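You operate a simulated robot arm through the tools that you are given. There is no shell and no other tool. Be economical: measure what you need, move in short steps, check, and stop when the job is done.

You are at the controls of a simulated two-armed robot. One attempt, no reset.

TASK
Finish the half-tufted brush on the machine.
Fine: it lies on the pale handle rack; lay it in the nest, clamp it and fill rows 1 and 2 black with the hand lever; it stays clamped, the pusher bars stay down.

It is judged by the outcome, as a careful person would: the job done as asked, and still so three seconds after it is handed in. It fails if anything else is knocked over, pushed out of place, dropped, spilled or broken.

THE ROBOT
Two 7-joint arms with two-finger parallel grippers on one trunk, on a base that drives. Base frame: it is fixed to the floor where the robot stands at the start and does not move with it; the origin is under the middle of the robot, x ahead of it, y to its left, z up; the surface under the hand at the start is at about z = 78. Lengths are in cm, angles in degrees, forces in N, time in s.
The left shoulder is at the start at [11, 16.9, 149], the right one opposite. With the tool pointing down near the work surface each hand reaches from about 32 to 70 cm from the robot's upright axis, wherever it stands, measured 20 degrees to its own side. Places, roughly: clamp bar [60, 30, 90]; half-tufted brush (33x7x5 cm) [70, 10, 80]; hand lever [80, 30, 100]; row slide [60, 50, 80]; tufting machine [70, 70, 100]. Payload 1.57 kg a hand.
Tool frame (each hand has its own): the origin (TCP) lies between the finger pads and is the grasp point; the fingertips stand 3 cm ahead of it; z points along the fingers, y is the line along which they close. The gripper opens to 8 cm. The fingers are 1.7 cm wide and 1.2 cm thick; the gripper's body (4 by 8.2 cm) begins 8 cm behind the TCP.
Orientation is that of the tool frame in the base frame, as a unit quaternion [w, x, y, z]. With the fingers straight down and closing along the base's y, the tool's x points along the base's -x, its y along +y and its z along -z.

THE INTERFACE
- The arms move only by the tool step_arm. It takes "left_deltas", "right_deltas" or both (then of equal length, played together; a hand with none holds still); each is a list of rows, each a list of 3 entries, a list of its own where there are three numbers: the shift along the base's x, y, z in cm, then the turn, a rotation vector about the base's x, y, z in degrees, then the gripper command, from -1 (fully open) to 1 (shut), values between in proportion. In form: [[[tx, ty, tz], [rx, ry, rz], gripper], ...]. A call has 1 to 20 rows; each row shifts and turns the commanded pose from where the row before left it. Rows are played at 5 a second. More than 5 cm and 8.6 degrees between two rows, or a gripper value outside its range, and nothing of the call is played. A pose out of reach is approached as far as the arm can. The call stops where the force on the tool passes 90 N (or 10 N more than at its start, if that is more) or the arm is blocked; 0.2 s more then pass. Each finger travels about 7.2 cm/s and halts on what it meets, pressing with about 28 N; the grip force reading is that of the motor and also rises with nothing between the fingers. The clock runs only during rows and for 0.2 s after the last one: add rows that do not move to give the fingers time. It gives the time, the measured TCP pose, the force on the tool (base axes), the opening and the grip force at its end, in the units of the frame above (readings bear some noise), with the torque about the TCP (base axes, N m) and any sound that the robot's microphone picked up.
- Cameras (640 x 400 px; columns grow to the right, rows downward): "scene" is now at [15.54, 2.13, 167.12]; the picture's right is [0.27, -0.96, 0.00], its down [-0.75, -0.21, -0.63] and it looks along [0.61, 0.17, -0.77] (base axes); focal length 287 px, centre (320, 200). "left" rides on the left gripper at [7.2, 0.7, -12.2] in its tool frame; the picture's right is [-0.09, 1.00, 0.00], its down [-0.84, -0.08, -0.54] and it looks along [-0.54, -0.05, 0.84] (tool axes); focal length 238 px, centre (320, 200). "right" rides on the right gripper at [7.2, -0.7, -12.2] in its tool frame; the picture's right is [0.09, 1.00, 0.00], its down [-0.84, 0.08, -0.54] and it looks along [-0.54, 0.05, 0.84] (tool axes); focal length 238 px, centre (320, 200). There is no depth. A picture from a camera that has moved, and an enlarged one, comes with that camera's place and axes in the base frame and with its lens.
- grab_frame(camera): a new picture of that camera. It takes no simulated time.
- slide_trunk(by): slides the trunk up (or, below 0, down) by that many cm; the arms and the scene camera ride with it, the base frame stays. It gives what a move gives, with no picture.
- drive_base(legs): drives the robot by 1 to 6 legs, each [ahead, left, turn to the left] in cm, cm and degrees, along the robot's own axes; the way and the turn of a leg run together, so that a leg with both is an arc; at most 150 cm and 180 degrees a leg. The arms and the cameras ride along, it lands a little off, and it stops where it bumps. It gives what a move gives.
- pan_tilt(pan, tilt): turns the head with the scene camera to pan (to the left, within 86 degrees either way) and tilt (down, from -29 to 69), counted from straight ahead of the robot. It gives what a move gives.
- enlarge(camera, box): a new picture of the part [left, top, right, bottom] of that camera's present view, enlarged. It takes no simulated time.
- hand_in(): hands the job in; it is judged then, once.

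Work in short steps. Places have to be worked out from the pictures, the camera data and where the tool is seen: move nearer, look again, correct. Check each grasp and each placing, and mend what went wrong. You have 120 turns and 88 pictures in all, those below and enlarged ones among them. Open the grippers and draw the arms clear of the work before you hand the job in, unless the task says otherwise; then end with one line.

The tools are called by a JSON object that holds its "op" and its "data". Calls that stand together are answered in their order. step_arm: Moves the arms, as the interface text tells. Its arguments: {"type":"object","properties":{"left_deltas":{"type":"array","items":{"type":"array"}},"right_deltas":{"type":"array","items":{"type":"array"}}},"required":[]} The other tools are called the same way: slide_trunk (by) slides the trunk up or down; drive_base (legs) drives the base; pan_tilt (pan, tilt) turns the head that bears the scene camera; grab_frame (camera) takes a picture; enlarge (camera, box) takes an enlarged picture of a part of a camera's view; hand_in () hands the job in.

At the start:

```text
time_s: 0.0
left_position: [48.14, 50.18, 100.04]
left_tool_rot: [0.0, 0.001, 1.0, 0.0]
left_contact_force: [-0.9, -0.5, -0.1]
left_torque: [0.0, -0.02, 0.02]
left_gripper_width: 7.99
left_grasp_force: 0.1
right_position: [64.46, 3.59, 118.78]
right_tool_rot: [0.0, 0.001, 1.0, 0.0]
right_contact_force: [-0.8, 0.2, 0.6]
right_torque: [-0.01, 0.04, 0.0]
right_gripper_width: 8.01
right_grasp_force: 0.1
trunk travel left (down, up): [-80.4, 8.6]
robot x, y, heading: [0.06, 0.07, 0.2]
head pan, tilt: [15.7, 50.7]
```

scene: 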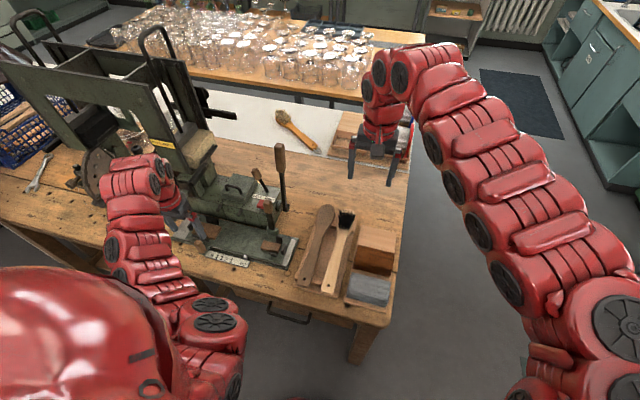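
right: 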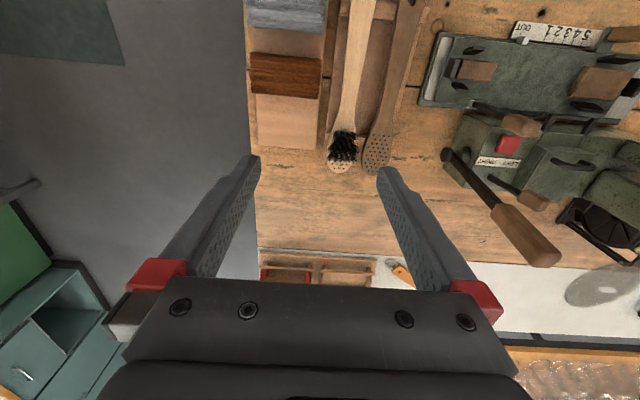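
left: 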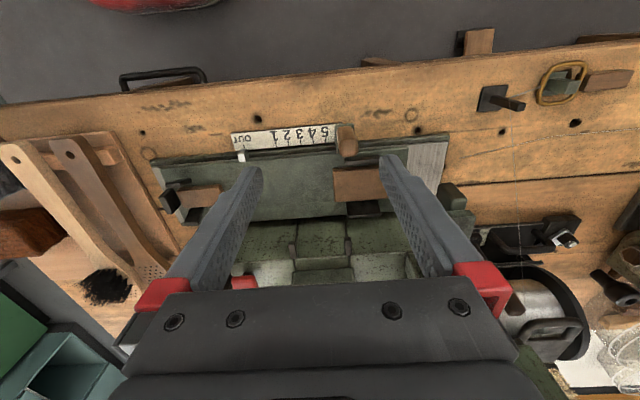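

I start by looking closer at the machine and the brush rack.

{"op": "enlarge", "data": {"camera": "scene", "box": [160, 130, 420, 310]}}

{"op": "enlarge", "data": {"camera": "left", "box": [0, 80, 500, 320]}}

{"op": "enlarge", "data": {"camera": "right", "box": [240, 0, 640, 270]}}

```text
2.22 times, centred on (290, 220) of scene
camera zoom: at [15.54, 2.13, 167.12], right [0.27, -0.96, 0.0], down [-0.75, -0.21, -0.63], along [0.61, 0.17, -0.77], focal length 639 px, centre (387, 156)
```

zoom: 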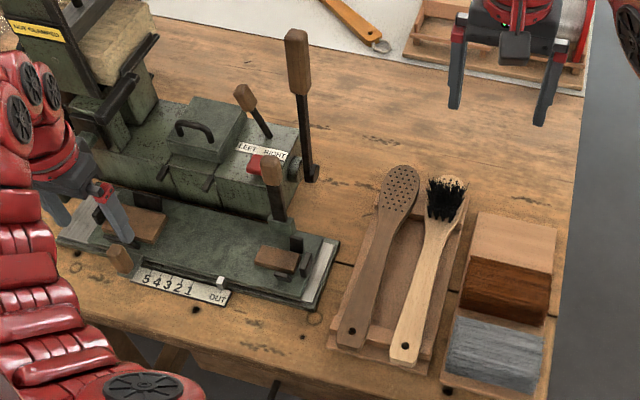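

```text
1.28 times, centred on (250, 200) of left
camera zoom: at [41.07, 50.81, 112.26], right [0.09, 1.0, 0.0], down [0.84, -0.08, 0.54], along [0.54, -0.05, -0.84], focal length 305 px, centre (410, 200)
```

zoom: 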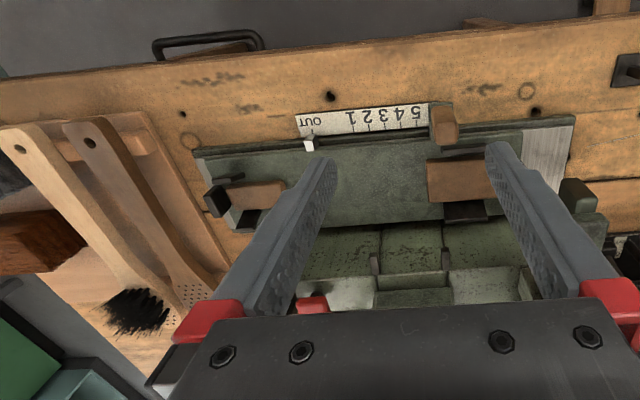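

```text
1.48 times, centred on (440, 135) of right
camera zoom: at [57.36, 3.03, 131.03], right [-0.09, 1.0, 0.0], down [0.84, 0.08, 0.54], along [0.54, 0.05, -0.84], focal length 353 px, centre (142, 296)
```

zoom: 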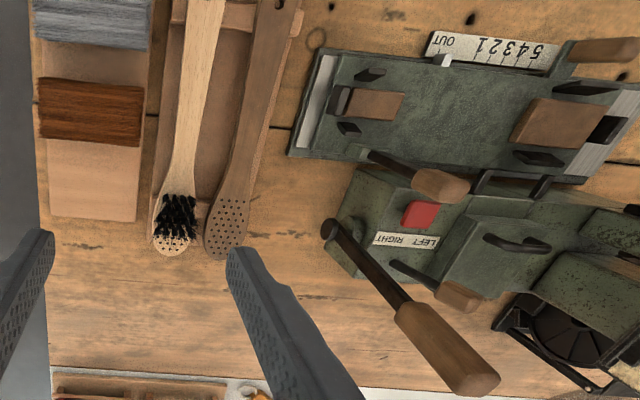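

The slide pointer is at OUT; there are several levers. I raise the left arm and move it over for an overall view of the machine from its wrist camera.

{"op": "step_arm", "data": {"left_deltas": [[[0, 0, 5], [0, 0, 0], -1], [[0, 0, 5], [0, 0, 0], -1], [[0, 0, 5], [0, 0, 0], -1], [[0, 0, 5], [0, 0, 0], -1], [[0, -4, 3], [0, 0, 0], -1], [[0, -4, 0], [0, 0, 0], -1], [[0, -4, 0], [0, 0, 0], -1]]}}

{"op": "grab_frame", "data": {"camera": "left"}}

{"op": "enlarge", "data": {"camera": "scene", "box": [0, 60, 320, 280]}}

```text
time_s: 1.6
left_position: [52.75, 50.2, 113.45]
left_tool_rot: [0.0, 0.0, 1.0, 0.0]
left_contact_force: [-0.2, 0.3, 0.4]
left_torque: [-0.02, -0.01, -0.01]
left_gripper_width: 8.02
left_grasp_force: 0.1
left hand out of reach, approached as far as the arm can: row 1, 2, 3, 4, 5, 6, 7
right_position: [64.45, 3.53, 118.92]
right_tool_rot: [0.0, 0.0, 1.0, 0.0]
right_contact_force: [0.4, 0.1, 0.4]
right_torque: [0.03, -0.04, -0.04]
right_gripper_width: 8.0
right_grasp_force: 0.1
trunk travel left (down, up): [-80.4, 8.6]
robot x, y, heading: [0.25, 0.03, -0.0]
head pan, tilt: [15.7, 50.7]
```

```text
81 pictures are left
camera left: at [45.6, 50.84, 125.7], right [0.09, 1.0, 0.0], down [0.84, -0.08, 0.54], along [0.54, -0.05, -0.84], focal length 238 px, centre (320, 200)
```

left: 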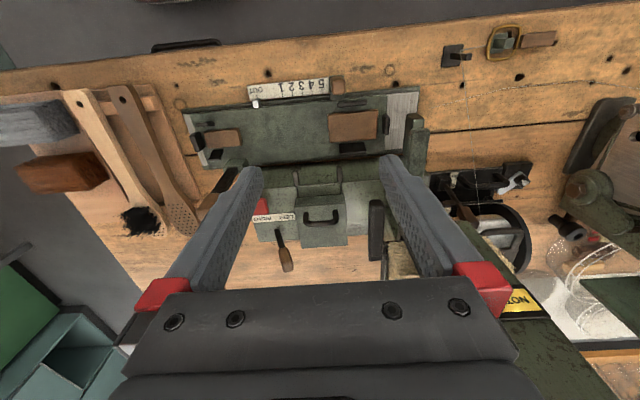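

```text
1.82 times, centred on (160, 170) of scene
camera zoom: at [15.6, 2.14, 167.11], right [0.27, -0.96, 0.0], down [-0.75, -0.21, -0.63], along [0.61, 0.17, -0.77], focal length 523 px, centre (611, 254)
```

zoom: 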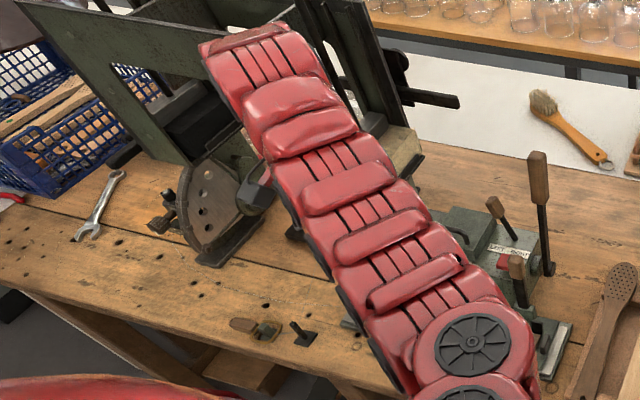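

The left arm hides things and is at its limit; I bring it inward toward y≈30, x≈40 for a better view.

{"op": "step_arm", "data": {"left_deltas": [[[-4, -3, 0], [0, 0, 0], -1], [[-4, -3, 0], [0, 0, 0], -1], [[-2, -4, 0], [0, 0, 0], -1], [[0, -4, 0], [0, 0, 0], -1], [[0, -4, 0], [0, 0, 0], -1]]}}

{"op": "grab_frame", "data": {"camera": "left"}}

```text
time_s: 2.8
left_position: [52.82, 50.12, 113.44]
left_tool_rot: [0.0, 0.0, 1.0, 0.0]
left_contact_force: [-0.2, 0.1, -0.1]
left_torque: [-0.01, -0.01, 0.0]
left_gripper_width: 7.98
left_grasp_force: 0.1
left hand out of reach, approached as far as the arm can: row 1, 2, 3, 4, 5
right_position: [64.45, 3.58, 118.72]
right_tool_rot: [0.0, 0.001, 1.0, 0.0]
right_contact_force: [-1.0, -0.9, 0.0]
right_torque: [-0.01, 0.0, 0.0]
right_gripper_width: 8.0
right_grasp_force: 0.1
trunk travel left (down, up): [-80.4, 8.6]
robot x, y, heading: [-0.04, -0.11, -0.1]
head pan, tilt: [15.7, 50.7]
```

```text
79 pictures are left
camera left: at [45.58, 50.82, 125.72], right [0.09, 1.0, 0.0], down [0.84, -0.08, 0.54], along [0.54, -0.05, -0.84], focal length 238 px, centre (320, 200)
```

left: 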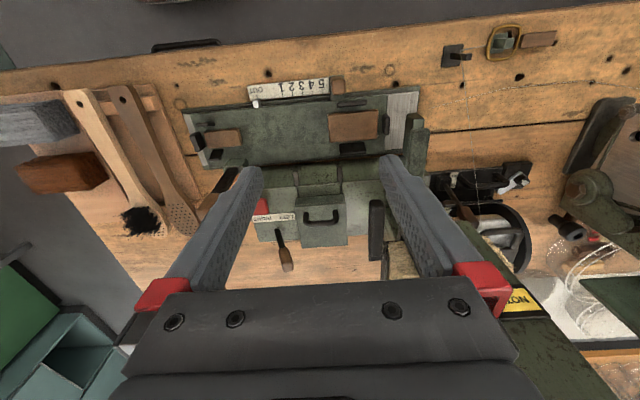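

The commanded pose itself is out of reach (too high); I lower it until it becomes reachable again.

{"op": "step_arm", "data": {"left_deltas": [[[0, 4, -3], [0, 0, 0], -1], [[0, 3, -4], [0, 0, 0], -1], [[0, 3, -4], [0, 0, 0], -1], [[0, 0, -5], [0, 0, 0], -1], [[0, 0, -3], [0, 0, 0], -1]]}}

{"op": "grab_frame", "data": {"camera": "left"}}

```text
time_s: 4.0
left_position: [52.31, 59.63, 94.56]
left_tool_rot: [0.001, 0.002, 1.0, 0.0]
left_contact_force: [0.1, -0.1, 0.1]
left_torque: [0.0, -0.01, 0.0]
left_gripper_width: 7.99
left_grasp_force: 0.0
left hand out of reach, approached as far as the arm can: row 5
right_position: [64.32, 3.51, 118.84]
right_tool_rot: [0.0, 0.0, 1.0, 0.0]
right_contact_force: [0.4, 0.6, -1.0]
right_torque: [0.01, -0.03, -0.02]
right_gripper_width: 8.0
right_grasp_force: 0.0
trunk travel left (down, up): [-80.4, 8.6]
robot x, y, heading: [-0.05, 0.01, 0.1]
head pan, tilt: [15.7, 50.7]
```

```text
78 pictures are left
camera left: at [45.08, 60.18, 106.83], right [0.09, 1.0, 0.0], down [0.84, -0.08, 0.54], along [0.54, -0.05, -0.84], focal length 238 px, centre (320, 200)
```

left: 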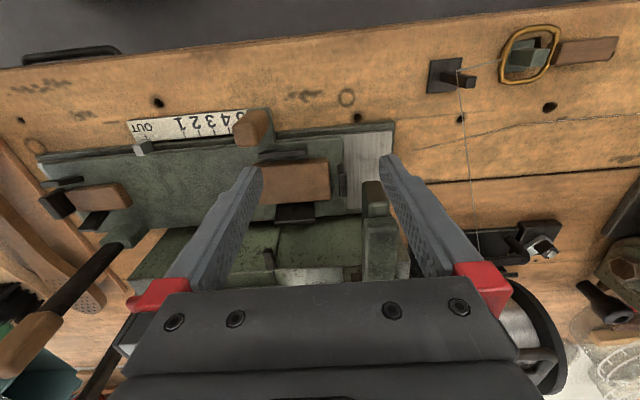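

Commands restart from the actual pose. Now I go right and slightly back at moderate height.

{"op": "step_arm", "data": {"left_deltas": [[[-1, 0, 4], [0, 0, 0], -1], [[-2, -4, 3], [0, 0, 0], -1], [[-2, -4, 0], [0, 0, 0], -1], [[-2, -4, 0], [0, 0, 0], -1], [[-1, -4, 0], [0, 0, 0], -1], [[-1, -4, 0], [0, 0, 0], -1]]}}

{"op": "grab_frame", "data": {"camera": "left"}}

```text
refused: row 2 steps farther than a row can; nothing moved
```

```text
77 pictures are left
camera left: at [45.08, 60.18, 106.83], right [0.09, 1.0, 0.0], down [0.84, -0.08, 0.54], along [0.54, -0.05, -0.84], focal length 238 px, centre (320, 200)
```

left: 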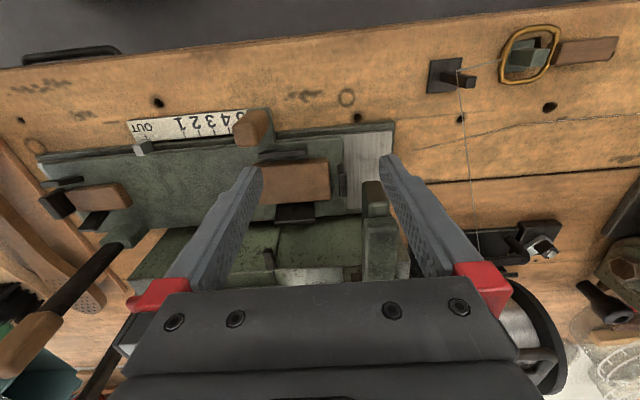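

A row stepped over 5 cm; I repeat with shorter steps.

{"op": "step_arm", "data": {"left_deltas": [[[-1, 0, 4], [0, 0, 0], -1], [[-2, -3, 3], [0, 0, 0], -1], [[-2, -4, 0], [0, 0, 0], -1], [[-2, -4, 0], [0, 0, 0], -1], [[-1, -4, 0], [0, 0, 0], -1], [[-1, -4, 0], [0, 0, 0], -1]]}}

{"op": "grab_frame", "data": {"camera": "left"}}

```text
time_s: 5.4
left_position: [43.5, 40.55, 99.22]
left_tool_rot: [0.002, 0.0, 1.0, 0.001]
left_contact_force: [-0.3, -1.2, 0.5]
left_torque: [0.02, -0.03, 0.03]
left_gripper_width: 8.01
left_grasp_force: 0.0
left hand out of reach, approached as far as the arm can: row 4, 5
right_position: [64.46, 3.34, 118.95]
right_tool_rot: [0.001, 0.001, 1.0, 0.0]
right_contact_force: [1.1, -0.5, -0.4]
right_torque: [0.02, -0.04, -0.01]
right_gripper_width: 8.01
right_grasp_force: 0.1
trunk travel left (down, up): [-80.4, 8.6]
robot x, y, heading: [-0.01, -0.41, 0.1]
head pan, tilt: [15.7, 50.7]
```

```text
76 pictures are left
camera left: at [36.29, 41.28, 111.34], right [0.09, 1.0, 0.0], down [0.83, -0.08, 0.55], along [0.54, -0.05, -0.84], focal length 238 px, centre (320, 200)
```

left: 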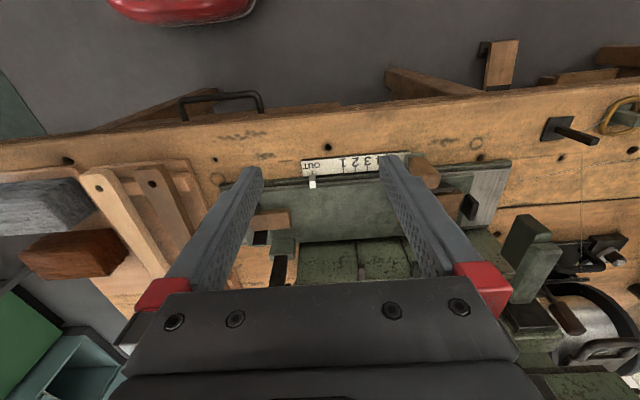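

I check the scene view now that the arm is lower and inward.

{"op": "grab_frame", "data": {"camera": "scene"}}

{"op": "enlarge", "data": {"camera": "right", "box": [420, 0, 640, 140]}}

```text
75 pictures are left
camera scene: at [15.53, 1.96, 167.12], right [0.27, -0.96, 0.0], down [-0.75, -0.21, -0.63], along [0.61, 0.17, -0.77], focal length 287 px, centre (320, 200)
```

scene: 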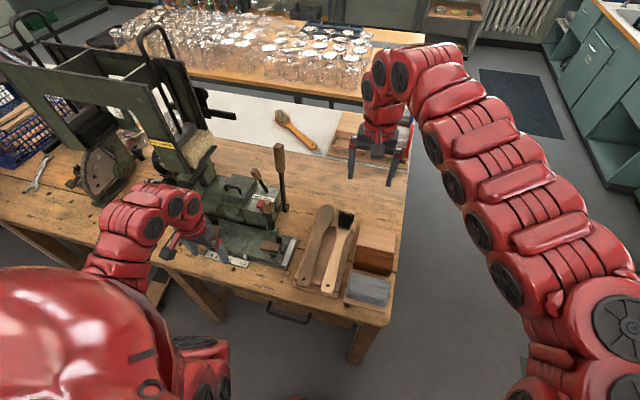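

```text
2.86 times, centred on (530, 70) of right
camera zoom: at [57.37, 2.84, 131.05], right [-0.09, 1.0, 0.0], down [0.84, 0.08, 0.54], along [0.54, 0.05, -0.84], focal length 681 px, centre (-280, 571)
```

zoom: 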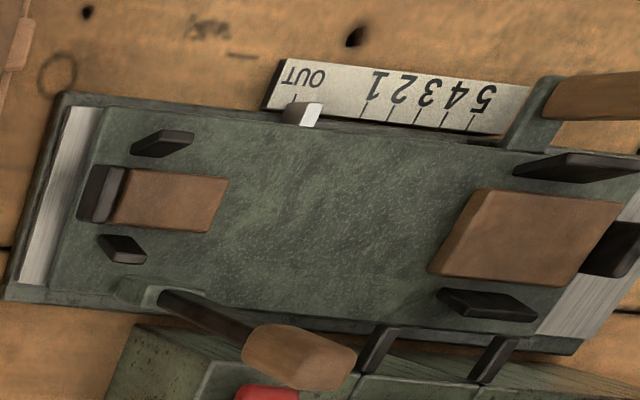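

The carriage on the slide: narrow nest block at −y (handle end), wide one at +y (head end); pointer at OUT, rows reached by pushing +y. I move the right arm left to look down onto the machine's mechanism and magazines.

{"op": "step_arm", "data": {"right_deltas": [[[0, 4, 0], [0, 0, 0], -1], [[0, 4, 0], [0, 0, 0], -1], [[0, 4, 0], [0, 0, 0], -1], [[0, 4, 0], [0, 0, 0], -1], [[0, 4, 0], [0, 0, 0], -1]]}}

{"op": "grab_frame", "data": {"camera": "right"}}

{"op": "enlarge", "data": {"camera": "scene", "box": [140, 120, 310, 230]}}

```text
time_s: 6.6
left_position: [43.47, 40.82, 99.15]
left_tool_rot: [0.003, 0.0, 1.0, 0.0]
left_contact_force: [0.4, -0.1, 0.3]
left_torque: [0.0, -0.02, -0.01]
left_gripper_width: 8.01
left_grasp_force: 0.1
right_position: [64.48, 13.52, 118.88]
right_tool_rot: [0.0, 0.0, 1.0, -0.001]
right_contact_force: [-0.2, 0.4, -0.3]
right_torque: [-0.05, -0.01, -0.01]
right_gripper_width: 8.0
right_grasp_force: 0.0
right hand out of reach, approached as far as the arm can: row 3, 4, 5
trunk travel left (down, up): [-80.4, 8.6]
robot x, y, heading: [0.27, 0.07, -0.1]
head pan, tilt: [15.7, 50.7]
```

```text
73 pictures are left
camera right: at [57.31, 13.01, 130.97], right [-0.09, 1.0, 0.0], down [0.84, 0.08, 0.54], along [0.54, 0.05, -0.84], focal length 238 px, centre (320, 200)
```

right: 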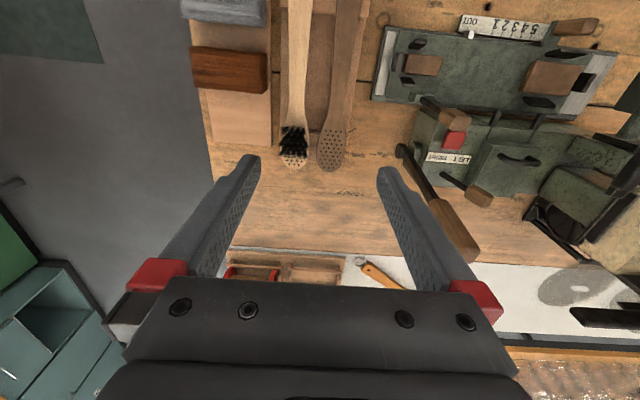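

```text
3.64 times, centred on (225, 175) of scene
camera zoom: at [15.49, 2.26, 167.12], right [0.27, -0.96, 0.0], down [-0.74, -0.21, -0.63], along [0.61, 0.17, -0.77], focal length 1045 px, centre (666, 291)
```

zoom: 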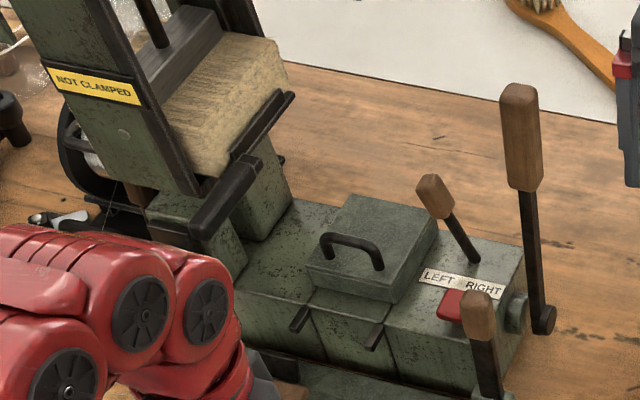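

The tower shows "NOT CLAMPED", a pale bristle in the near (right) magazine, and the selector leans towards LEFT. I look straight down to see the gap between base and table before driving.

{"op": "pan_tilt", "data": {"pan": 10, "tilt": 69}}

{"op": "grab_frame", "data": {"camera": "scene"}}

```text
time_s: 7.4
left_position: [43.47, 40.85, 99.23]
left_tool_rot: [0.003, 0.0, 1.0, -0.001]
left_contact_force: [-0.8, 0.1, 0.8]
left_torque: [-0.01, 0.02, 0.01]
left_gripper_width: 7.99
left_grasp_force: 0.0
right_position: [64.48, 13.43, 118.72]
right_tool_rot: [0.0, 0.0, 1.0, 0.0]
right_contact_force: [0.3, -0.4, 0.3]
right_torque: [-0.03, 0.01, -0.03]
right_gripper_width: 8.01
right_grasp_force: 0.0
trunk travel left (down, up): [-80.4, 8.6]
robot x, y, heading: [-0.0, 0.11, 0.1]
head pan, tilt: [10.0, 68.8]
```

```text
71 pictures are left
camera scene: at [13.71, 1.01, 165.02], right [0.17, -0.98, 0.0], down [-0.92, -0.16, -0.36], along [0.36, 0.06, -0.93], focal length 287 px, centre (320, 200)
```

scene: 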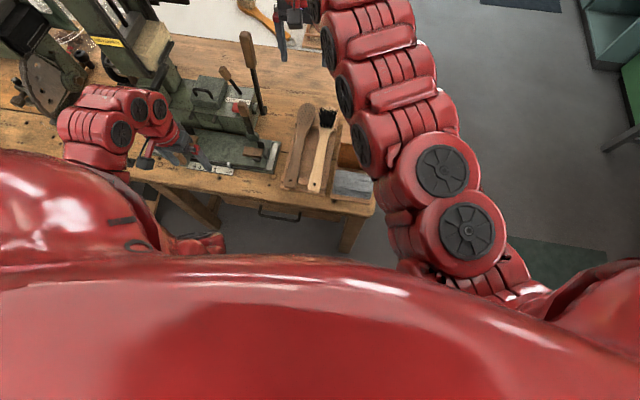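

Torso front is around x≈20, table edge x≈45: some room. I drive left about 22 cm and ahead 8 cm so that lever, slide and brush all come into reach.

{"op": "drive_base", "data": {"legs": [[0, 22, 0], [8, 0, 0]]}}

{"op": "pan_tilt", "data": {"pan": 25, "tilt": 45}}

{"op": "grab_frame", "data": {"camera": "scene"}}

{"op": "grab_frame", "data": {"camera": "right"}}

```text
time_s: 9.8
left_position: [51.39, 63.28, 99.15]
left_tool_rot: [0.003, -0.001, 1.0, -0.001]
left_contact_force: [-0.5, 0.1, 0.3]
left_torque: [0.0, 0.0, 0.0]
left_gripper_width: 8.0
left_grasp_force: 0.1
right_position: [72.36, 36.11, 118.9]
right_tool_rot: [0.0, -0.001, 1.0, -0.001]
right_contact_force: [0.2, 0.7, 0.0]
right_torque: [-0.03, -0.02, -0.01]
right_gripper_width: 8.0
right_grasp_force: 0.0
trunk travel left (down, up): [-80.4, 8.6]
robot x, y, heading: [7.91, 21.87, -0.0]
head pan, tilt: [10.0, 68.8]
```

```text
time_s: 10.7
left_position: [51.35, 63.36, 99.26]
left_tool_rot: [0.003, -0.001, 1.0, 0.001]
left_contact_force: [-0.1, 0.3, 0.4]
left_torque: [0.01, -0.03, -0.02]
left_gripper_width: 8.01
left_grasp_force: 0.1
right_position: [72.38, 36.01, 118.75]
right_tool_rot: [0.0, -0.002, 1.0, -0.001]
right_contact_force: [0.2, -0.6, -0.1]
right_torque: [0.03, -0.01, 0.0]
right_gripper_width: 7.99
right_grasp_force: 0.0
trunk travel left (down, up): [-80.4, 8.6]
robot x, y, heading: [7.59, 22.5, -0.1]
head pan, tilt: [25.0, 45.0]
```

```text
70 pictures are left
camera scene: at [23.52, 25.9, 167.9], right [0.42, -0.91, 0.0], down [-0.64, -0.3, -0.71], along [0.64, 0.3, -0.71], focal length 287 px, centre (320, 200)
```

scene: 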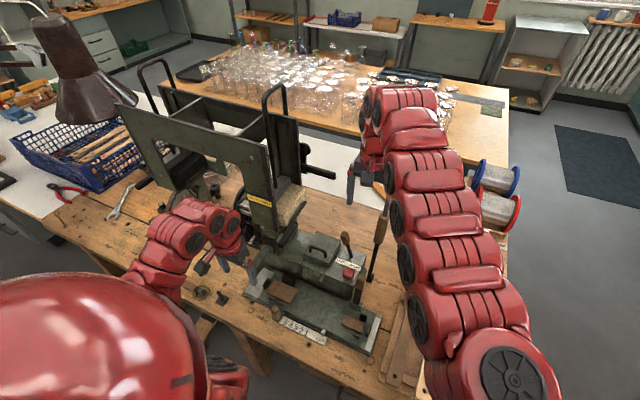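

```text
69 pictures are left
camera right: at [65.3, 35.42, 130.99], right [-0.09, 1.0, 0.0], down [0.84, 0.08, 0.54], along [0.54, 0.05, -0.84], focal length 238 px, centre (320, 200)
```

right: 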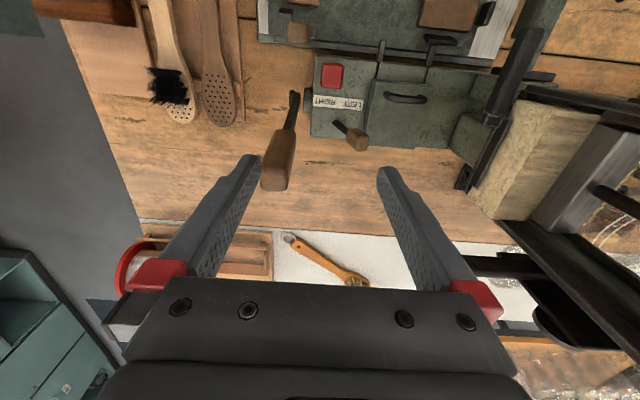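

I zoom on the two magazines and the selector.

{"op": "enlarge", "data": {"camera": "scene", "box": [100, 50, 350, 220]}}

{"op": "enlarge", "data": {"camera": "scene", "box": [230, 190, 440, 370]}}

```text
2.35 times, centred on (225, 135) of scene
camera zoom: at [23.52, 25.9, 167.9], right [0.42, -0.91, 0.0], down [-0.64, -0.3, -0.71], along [0.64, 0.3, -0.71], focal length 676 px, centre (544, 353)
```

zoom: 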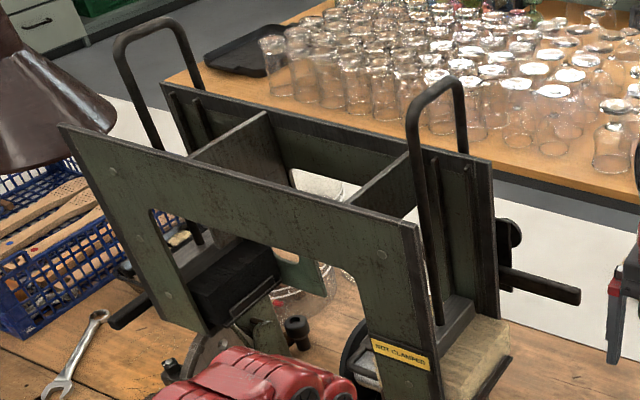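

```text
2.22 times, centred on (335, 280) of scene
camera zoom: at [23.52, 25.9, 167.9], right [0.42, -0.91, 0.0], down [-0.64, -0.3, -0.71], along [0.64, 0.3, -0.71], focal length 639 px, centre (287, 22)
```

zoom: 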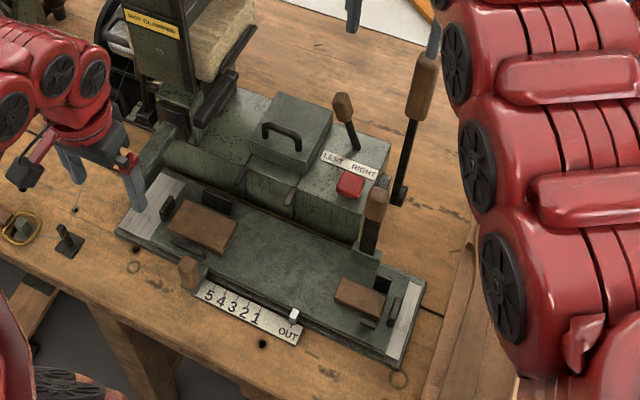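

Left magazine is black, right is pale, selector leans LEFT. Hand lever runs from about (74,31,81) to (76.5,32,112). Next I move the right hand over the half-tufted brush.

{"op": "step_arm", "data": {"right_deltas": [[[0, -5, 0], [0, 0, 0], -1], [[0, -5, 0], [0, 0, 0], -1], [[-1, -4.8, 0], [0, 0, 0], -1], [[-2, -4.5, 0], [0, 0, 0], -1], [[-2, -4.5, 0], [0, 0, 0], -1], [[-2, -2, -4], [0, 0, 0], -1], [[0, 0, -5], [0, 0, 0], -1]]}}

{"op": "grab_frame", "data": {"camera": "right"}}

{"op": "grab_frame", "data": {"camera": "scene"}}

```text
time_s: 12.2
left_position: [51.44, 63.3, 99.16]
left_tool_rot: [0.002, -0.002, 1.0, 0.001]
left_contact_force: [-1.1, -0.5, 0.6]
left_torque: [-0.01, 0.03, 0.02]
left_gripper_width: 8.0
left_grasp_force: 0.0
right_position: [70.09, 17.57, 117.75]
right_tool_rot: [-0.003, 0.003, 1.0, 0.0]
right_contact_force: [0.0, -0.2, 0.0]
right_torque: [0.01, -0.02, 0.0]
right_gripper_width: 8.01
right_grasp_force: 0.0
right hand out of reach, approached as far as the arm can: row 4, 5, 6, 7
trunk travel left (down, up): [-80.4, 8.6]
robot x, y, heading: [8.48, 22.62, 0.3]
head pan, tilt: [25.0, 45.0]
```

```text
66 pictures are left
camera right: at [63.02, 17.16, 129.94], right [-0.09, 1.0, 0.0], down [0.84, 0.07, 0.54], along [0.54, 0.05, -0.84], focal length 238 px, centre (320, 200)
```

right: 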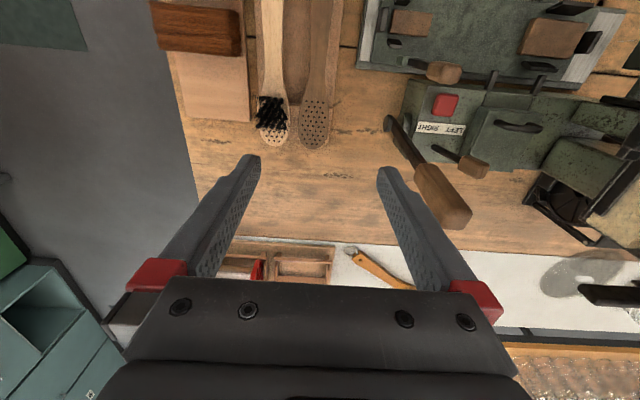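

```text
65 pictures are left
camera scene: at [23.58, 25.91, 167.91], right [0.42, -0.91, 0.0], down [-0.64, -0.3, -0.71], along [0.64, 0.3, -0.71], focal length 287 px, centre (320, 200)
```

scene: 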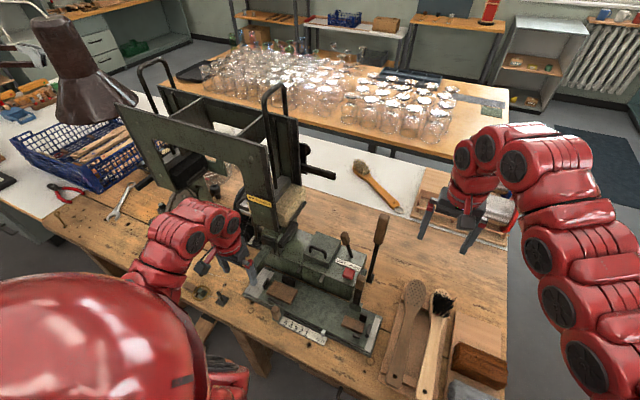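

Reach is odd up high; I lower first, then shift towards the brush handle.

{"op": "step_arm", "data": {"right_deltas": [[[0, 0, -4], [0, 0, 0], -1], [[0, -2, -4], [0, 0, 0], -1], [[-2, -3, -3], [0, 0, 0], -1], [[-3, -2, -3], [0, 0, 0], -1], [[-3, 0, 0], [0, 0, 0], -1]]}}

{"op": "grab_frame", "data": {"camera": "right"}}

{"op": "enlarge", "data": {"camera": "scene", "box": [300, 200, 520, 400]}}

```text
time_s: 13.4
left_position: [51.41, 63.27, 99.17]
left_tool_rot: [0.003, -0.002, 1.0, 0.0]
left_contact_force: [-0.1, 0.4, 0.4]
left_torque: [0.01, 0.0, 0.0]
left_gripper_width: 8.01
left_grasp_force: 0.0
right_position: [71.48, 16.41, 111.36]
right_tool_rot: [0.0, -0.001, 1.0, 0.0]
right_contact_force: [0.5, 0.3, -0.1]
right_torque: [-0.02, 0.01, -0.02]
right_gripper_width: 8.02
right_grasp_force: 0.1
right hand out of reach, approached as far as the arm can: row 1, 3, 4, 5
trunk travel left (down, up): [-80.4, 8.6]
robot x, y, heading: [7.91, 22.35, 0.3]
head pan, tilt: [25.0, 45.0]
```

```text
64 pictures are left
camera right: at [64.36, 15.84, 123.54], right [-0.09, 1.0, 0.0], down [0.84, 0.08, 0.54], along [0.54, 0.05, -0.84], focal length 238 px, centre (320, 200)
```

right: 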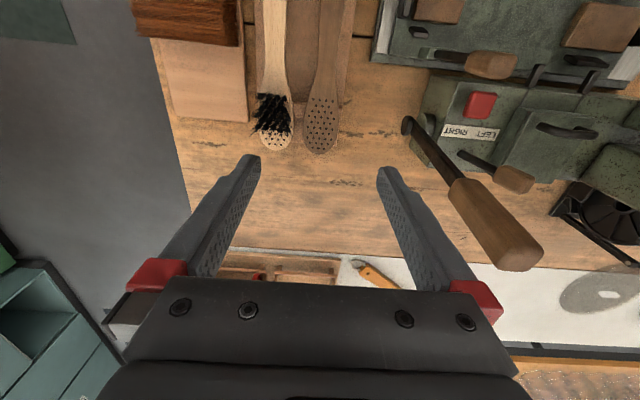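

```text
2.00 times, centred on (410, 300) of scene
camera zoom: at [23.55, 25.88, 167.91], right [0.42, -0.91, 0.0], down [-0.64, -0.3, -0.71], along [0.64, 0.3, -0.71], focal length 575 px, centre (140, 0)
```

zoom: 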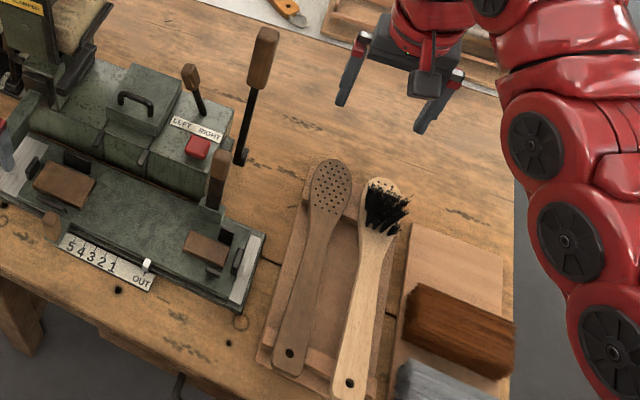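

At this height the arm cannot fold inward; brush axis is y≈9.3 from x≈50 to 81, nest axis x≈58 between y≈27.5 and 60. I go down at the present spot to z≈97, then move to above the handle.

{"op": "step_arm", "data": {"right_deltas": [[[0, 0, -4], [0, 0, 0], -0.5], [[0, 0, -4], [0, 0, 0], -0.5], [[0, 0, -4], [0, 0, 0], -0.5], [[-2, -3, -2], [0, 0, 0], -0.5], [[-2, -3, 0], [0, 0, 0], -0.5], [[-1.5, -1.1, 0], [0, 0, 0], -0.5]]}}

{"op": "grab_frame", "data": {"camera": "right"}}

```text
time_s: 14.8
left_position: [51.43, 63.28, 99.05]
left_tool_rot: [0.003, -0.001, 1.0, 0.001]
left_contact_force: [0.6, 0.3, -0.2]
left_torque: [0.0, 0.02, -0.03]
left_gripper_width: 8.0
left_grasp_force: 0.1
right_position: [65.95, 8.89, 97.33]
right_tool_rot: [0.001, -0.001, 1.0, 0.0]
right_contact_force: [-0.6, -0.5, 0.1]
right_torque: [-0.02, 0.01, -0.02]
right_gripper_width: 6.0
right_grasp_force: 0.1
trunk travel left (down, up): [-80.4, 8.6]
robot x, y, heading: [8.29, 22.61, 0.0]
head pan, tilt: [25.0, 45.0]
```

```text
62 pictures are left
camera right: at [58.89, 8.37, 109.5], right [-0.09, 1.0, 0.0], down [0.84, 0.08, 0.54], along [0.54, 0.05, -0.84], focal length 238 px, centre (320, 200)
```

right: 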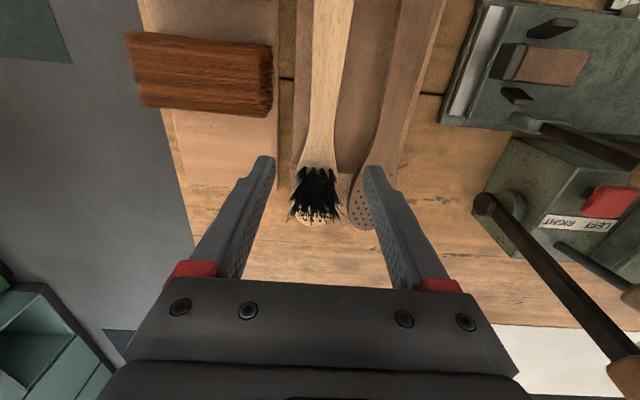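

The handle runs straight along x at y≈9.2. I shift to x≈64, y≈9.2 and lower to z≈86, then check heights.

{"op": "step_arm", "data": {"right_deltas": [[[-1, 0.2, -4], [0, 0, 0], -0.4], [[-1, 0.2, -4], [0, 0, 0], -0.4], [[0, 0, -3], [0, 0, 0], -0.4]]}}

{"op": "grab_frame", "data": {"camera": "right"}}

{"op": "enlarge", "data": {"camera": "scene", "box": [340, 230, 540, 400]}}

```text
time_s: 15.7
left_position: [51.42, 63.35, 99.11]
left_tool_rot: [0.002, -0.002, 1.0, 0.0]
left_contact_force: [-0.7, -1.1, -0.1]
left_torque: [-0.02, 0.0, 0.0]
left_gripper_width: 8.01
left_grasp_force: 0.0
right_position: [64.12, 9.49, 86.18]
right_tool_rot: [0.0, -0.001, 1.0, -0.001]
right_contact_force: [-0.3, -0.4, -0.7]
right_torque: [0.01, 0.03, -0.02]
right_gripper_width: 5.6
right_grasp_force: 0.0
trunk travel left (down, up): [-80.4, 8.6]
robot x, y, heading: [7.88, 22.13, 0.2]
head pan, tilt: [25.0, 45.0]
```

```text
61 pictures are left
camera right: at [56.98, 8.97, 98.34], right [-0.09, 1.0, 0.0], down [0.84, 0.08, 0.54], along [0.54, 0.05, -0.84], focal length 238 px, centre (320, 200)
```

right: 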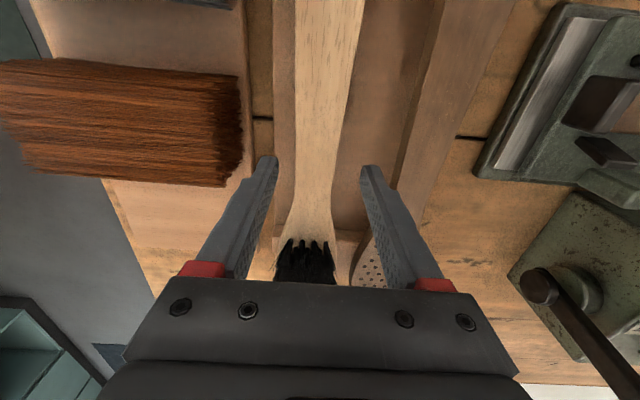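

```text
2.35 times, centred on (440, 315) of scene
camera zoom: at [23.61, 25.9, 167.9], right [0.42, -0.91, 0.0], down [-0.64, -0.3, -0.71], along [0.64, 0.3, -0.71], focal length 676 px, centre (38, -71)
```

zoom: 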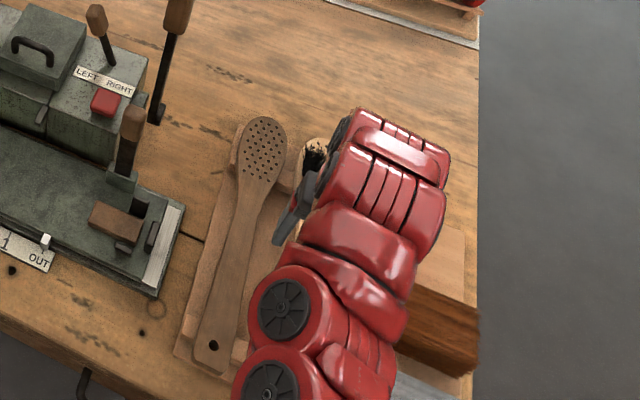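

Fingers straddle the handle, centred, with clearance on both sides. I lower further in small steps.

{"op": "step_arm", "data": {"right_deltas": [[[0, -0.1, -1.5], [0, 0, 0], -0.4], [[0, 0, -1], [0, 0, 0], -0.4], [[0, 0, 0], [0, 0, 0], -0.4]]}}

{"op": "grab_frame", "data": {"camera": "right"}}

```text
time_s: 16.4
left_position: [51.37, 63.37, 98.99]
left_tool_rot: [0.003, -0.002, 1.0, 0.0]
left_contact_force: [-1.2, -0.2, -0.5]
left_torque: [0.03, -0.02, -0.01]
left_gripper_width: 7.99
left_grasp_force: 0.1
right_position: [64.15, 9.48, 83.77]
right_tool_rot: [0.0, -0.002, 1.0, 0.0]
right_contact_force: [0.0, -0.1, -0.9]
right_torque: [-0.01, 0.0, 0.02]
right_gripper_width: 5.6
right_grasp_force: 0.0
trunk travel left (down, up): [-80.4, 8.6]
robot x, y, heading: [8.03, 22.42, -0.0]
head pan, tilt: [25.0, 45.0]
```

```text
59 pictures are left
camera right: at [56.98, 8.92, 96.01], right [-0.1, 1.0, 0.0], down [0.84, 0.08, 0.54], along [0.54, 0.05, -0.84], focal length 238 px, centre (320, 200)
```

right: 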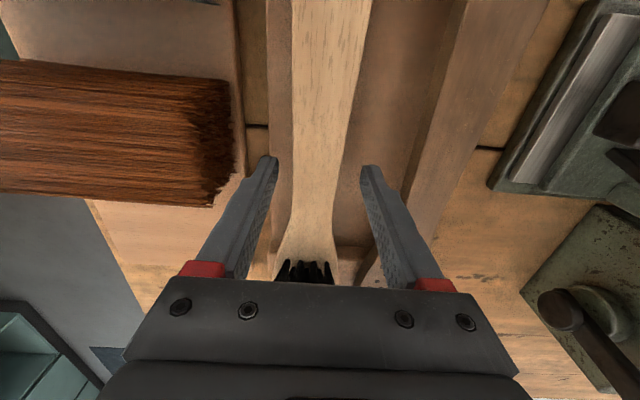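

I go 0.8 cm lower watching force, then close.

{"op": "step_arm", "data": {"right_deltas": [[[0, 0, -0.5], [0, 0, 0], -0.4], [[0, 0, -0.4], [0, 0, 0], -0.4], [[0, 0, 0], [0, 0, 0], -0.4]]}}

```text
time_s: 17.2
left_position: [51.38, 63.34, 99.11]
left_tool_rot: [0.002, -0.002, 1.0, 0.0]
left_contact_force: [0.1, 0.4, -0.2]
left_torque: [-0.05, 0.04, 0.0]
left_gripper_width: 8.0
left_grasp_force: 0.2
right_position: [63.98, 9.45, 83.0]
right_tool_rot: [0.0, 0.0, 1.0, 0.0]
right_contact_force: [-0.6, 0.3, 0.0]
right_torque: [0.04, 0.0, 0.02]
right_gripper_width: 5.58
right_grasp_force: 0.1
trunk travel left (down, up): [-80.4, 8.6]
robot x, y, heading: [8.11, 22.36, 0.4]
head pan, tilt: [25.0, 45.0]
```

No contact; tips at z≈80. Now closing on the handle.

{"op": "step_arm", "data": {"right_deltas": [[[0, 0, 0], [0, 0, 0], 0], [[0, 0, 0], [0, 0, 0], 0.4], [[0, 0, 0], [0, 0, 0], 1], [[0, 0, 0], [0, 0, 0], 1]]}}

{"op": "grab_frame", "data": {"camera": "right"}}

```text
time_s: 18.2
left_position: [51.53, 63.27, 99.14]
left_tool_rot: [0.002, -0.001, 1.0, 0.0]
left_contact_force: [-0.3, 0.9, 0.3]
left_torque: [0.01, -0.02, 0.0]
left_gripper_width: 7.97
left_grasp_force: 0.1
right_position: [64.0, 9.62, 82.92]
right_tool_rot: [0.0, -0.002, 1.0, 0.0]
right_contact_force: [0.1, -0.4, 0.2]
right_torque: [0.0, -0.05, -0.07]
right_gripper_width: 3.23
right_grasp_force: 27.7
trunk travel left (down, up): [-80.4, 8.6]
robot x, y, heading: [8.27, 22.39, 0.1]
head pan, tilt: [25.0, 45.0]
```

```text
58 pictures are left
camera right: at [56.88, 8.89, 95.14], right [-0.09, 1.0, 0.0], down [0.84, 0.08, 0.54], along [0.54, 0.05, -0.84], focal length 238 px, centre (320, 200)
```

right: 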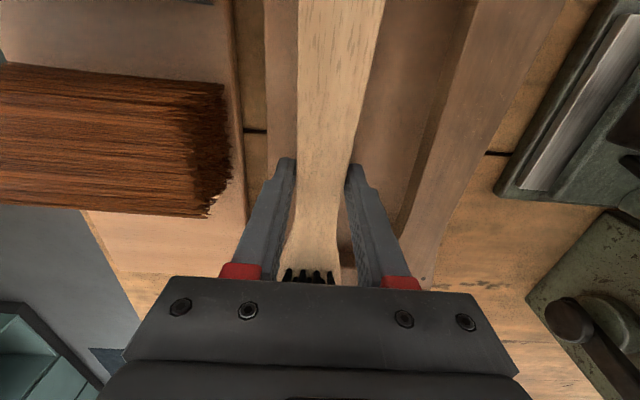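

Gripped at 3.2 cm. I lift 5 cm and check.

{"op": "step_arm", "data": {"right_deltas": [[[0, 0, 1], [0, 0, 0], 1], [[0, 0, 2], [0, 0, 0], 1], [[0, 0, 3], [0, 0, 0], 1], [[0, 0, 4], [0, 0, 0], 1]]}}

{"op": "grab_frame", "data": {"camera": "right"}}

{"op": "grab_frame", "data": {"camera": "scene"}}

```text
time_s: 19.2
left_position: [51.43, 63.35, 98.99]
left_tool_rot: [0.002, -0.002, 1.0, -0.001]
left_contact_force: [0.4, 0.6, 0.5]
left_torque: [-0.03, 0.0, -0.01]
left_gripper_width: 8.0
left_grasp_force: 0.1
right_position: [63.87, 9.41, 93.02]
right_tool_rot: [0.0, -0.001, 1.0, -0.001]
right_contact_force: [0.0, 0.1, -0.6]
right_torque: [-0.03, 0.02, -0.01]
right_gripper_width: 3.22
right_grasp_force: 28.4
trunk travel left (down, up): [-80.4, 8.6]
robot x, y, heading: [8.09, 22.2, 0.0]
head pan, tilt: [25.0, 45.0]
```

```text
57 pictures are left
camera right: at [56.72, 8.84, 105.16], right [-0.1, 1.0, 0.0], down [0.84, 0.08, 0.54], along [0.54, 0.05, -0.84], focal length 238 px, centre (320, 200)
```

right: 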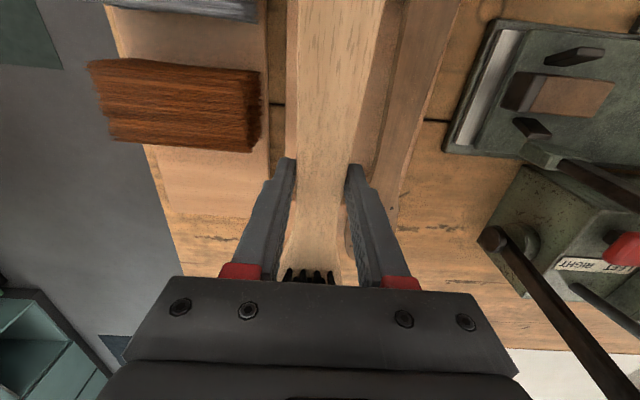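

```text
56 pictures are left
camera scene: at [23.51, 26.01, 167.91], right [0.43, -0.91, 0.0], down [-0.64, -0.3, -0.71], along [0.64, 0.3, -0.71], focal length 287 px, centre (320, 200)
```

scene: 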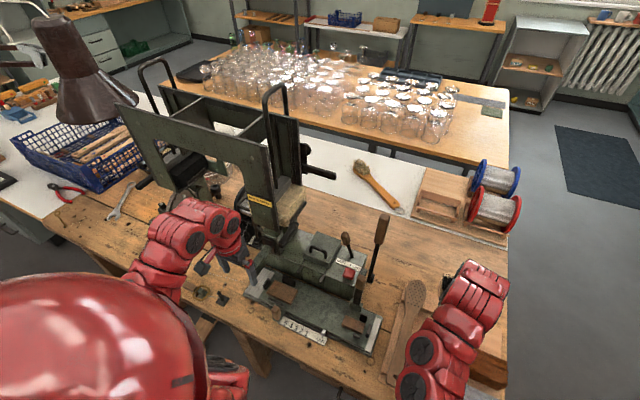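

The brush is held level. I turn it +90° about z (head to +y) while backing away a little to keep the head clear of the levers.

{"op": "step_arm", "data": {"right_deltas": [[[0, -1, 1], [0, 0, 8.2], 1], [[-0.5, -1, 1], [0, 0, 8.2], 1], [[-0.5, -1, 0], [0, 0, 8.2], 1], [[-0.5, -1, 0], [0, 0, 8.2], 1], [[-0.5, -1, 0], [0, 0, 8.2], 1], [[0, 0, 0], [0, 0, 8.2], 1], [[0, 0, 0], [0, 0, 8.2], 1], [[0, 0, 0], [0, 0, 8.2], 1], [[0, 0, 0], [0, 0, 8.2], 1], [[0, 0, 0], [0, 0, 8.2], 1], [[0, 0, 0], [0, 0, 8], 1]]}}

{"op": "grab_frame", "data": {"camera": "scene"}}

{"op": "grab_frame", "data": {"camera": "right"}}

```text
time_s: 21.6
left_position: [51.36, 63.32, 99.09]
left_tool_rot: [0.002, -0.002, 1.0, 0.001]
left_contact_force: [1.2, -0.3, 0.3]
left_torque: [0.02, -0.03, 0.01]
left_gripper_width: 8.01
left_grasp_force: 0.1
right_position: [62.0, 4.47, 94.89]
right_tool_rot: [0.001, 0.709, -0.705, 0.0]
right_contact_force: [0.6, -0.5, -2.3]
right_torque: [-0.04, 0.02, -0.04]
right_gripper_width: 3.23
right_grasp_force: 27.7
trunk travel left (down, up): [-80.4, 8.6]
robot x, y, heading: [8.11, 22.12, 0.1]
head pan, tilt: [25.0, 45.0]
```

```text
55 pictures are left
camera scene: at [23.59, 25.92, 167.9], right [0.42, -0.91, 0.0], down [-0.64, -0.3, -0.71], along [0.64, 0.3, -0.71], focal length 287 px, centre (320, 200)
```

scene: 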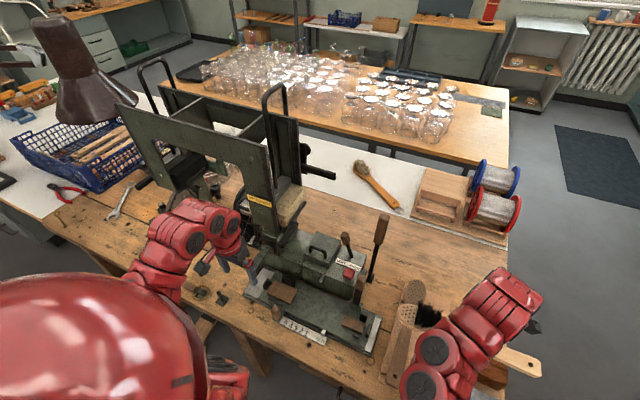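

```text
54 pictures are left
camera right: at [62.8, -2.61, 107.07], right [-1.0, -0.1, 0.0], down [-0.08, 0.84, 0.54], along [-0.05, 0.54, -0.84], focal length 238 px, centre (320, 200)
```

right: 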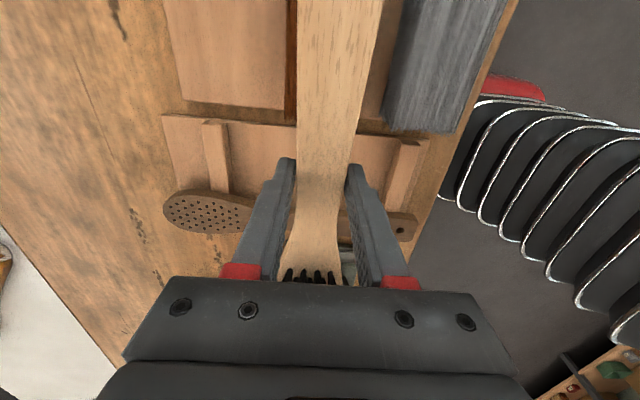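

Brush is along y, head to +y, handle end ~13.8 cm from the TCP. The clamp rod stands at about (63.5,32.5) up to z≈98, so I will pass in front of it (x≈52). First I move the left arm aside to y≈71 and the right hand back to x≈53.

{"op": "step_arm", "data": {"left_deltas": [[[-1, 3, 0], [0, 0, 0], -1], [[-1, 3, 0], [0, 0, 0], -1], [[-1, 3, 0], [0, 0, 0], -1], [[0, 2, 0], [0, 0, 0], -1]], "right_deltas": [[[-3, 0, 0], [0, 0, 0], 1], [[-3, 0, 0], [0, 0, 0], 1], [[-3, 1, 0], [0, 0, 0], 1], [[-1, 3, 0], [0, 0, 0], 1]]}}

```text
time_s: 22.6
left_position: [48.34, 74.33, 99.09]
left_tool_rot: [0.003, -0.001, 1.0, 0.0]
left_contact_force: [0.2, 0.6, 0.5]
left_torque: [0.02, -0.02, -0.04]
left_gripper_width: 8.04
left_grasp_force: 0.1
right_position: [51.87, 8.47, 94.79]
right_tool_rot: [0.0, 0.708, -0.706, 0.001]
right_contact_force: [0.1, 0.8, -1.0]
right_torque: [-0.01, 0.03, -0.03]
right_gripper_width: 3.24
right_grasp_force: 28.1
trunk travel left (down, up): [-80.4, 8.6]
robot x, y, heading: [7.97, 22.22, -0.0]
head pan, tilt: [25.0, 45.0]
```

Both moved as asked. Now I carry the brush along +y in front of the clamp rod.

{"op": "step_arm", "data": {"right_deltas": [[[0, 4.5, 0], [0, 0, 0], 1], [[0, 4.5, 0], [0, 0, 0], 1], [[0, 4.5, 0], [0, 0, 0], 1], [[0, 4.5, 0], [0, 0, 0], 1], [[0, 4.5, 0], [0, 0, 0], 1], [[0, 4.5, 0], [0, 0, 0], 1], [[0, 4.5, 0], [0, 0, 0], 1]]}}

{"op": "grab_frame", "data": {"camera": "right"}}

{"op": "grab_frame", "data": {"camera": "scene"}}

```text
time_s: 24.2
left_position: [48.35, 74.3, 99.04]
left_tool_rot: [0.002, -0.002, 1.0, 0.0]
left_contact_force: [-0.3, 0.3, -0.3]
left_torque: [0.01, 0.03, -0.02]
left_gripper_width: 7.99
left_grasp_force: 0.0
right_position: [52.28, 40.15, 95.01]
right_tool_rot: [0.0, 0.708, -0.706, 0.001]
right_contact_force: [0.2, 0.0, -0.8]
right_torque: [-0.06, 0.0, 0.01]
right_gripper_width: 3.23
right_grasp_force: 28.1
trunk travel left (down, up): [-80.4, 8.6]
robot x, y, heading: [8.2, 22.52, -0.2]
head pan, tilt: [25.0, 45.0]
```

```text
53 pictures are left
camera right: at [53.02, 33.06, 107.06], right [-1.0, -0.09, 0.0], down [-0.08, 0.84, 0.54], along [-0.05, 0.54, -0.84], focal length 238 px, centre (320, 200)
```

right: 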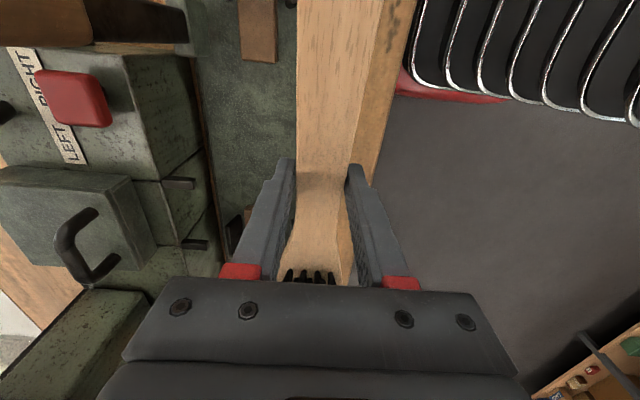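

```text
52 pictures are left
camera scene: at [23.64, 26.06, 167.89], right [0.42, -0.91, 0.0], down [-0.64, -0.3, -0.71], along [0.64, 0.3, -0.71], focal length 287 px, centre (320, 200)
```

scene: 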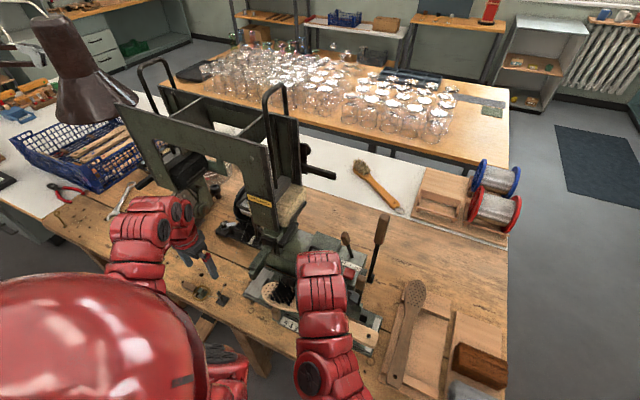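

I zoom on the nest and brush in the scene view to measure the remaining offset.

{"op": "enlarge", "data": {"camera": "scene", "box": [240, 250, 400, 360]}}

{"op": "grab_frame", "data": {"camera": "left"}}

```text
3.64 times, centred on (320, 305) of scene
camera zoom: at [23.64, 26.06, 167.89], right [0.42, -0.91, 0.0], down [-0.64, -0.3, -0.71], along [0.64, 0.3, -0.71], focal length 1045 px, centre (320, -182)
```

zoom: 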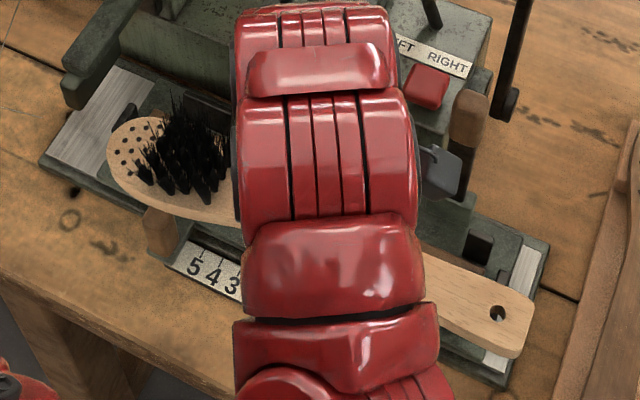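

```text
50 pictures are left
camera left: at [41.29, 74.88, 111.3], right [0.09, 1.0, 0.0], down [0.83, -0.07, 0.55], along [0.54, -0.05, -0.84], focal length 238 px, centre (320, 200)
```

left: 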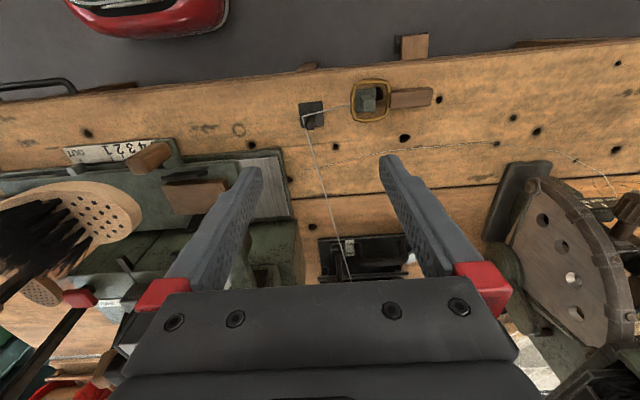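

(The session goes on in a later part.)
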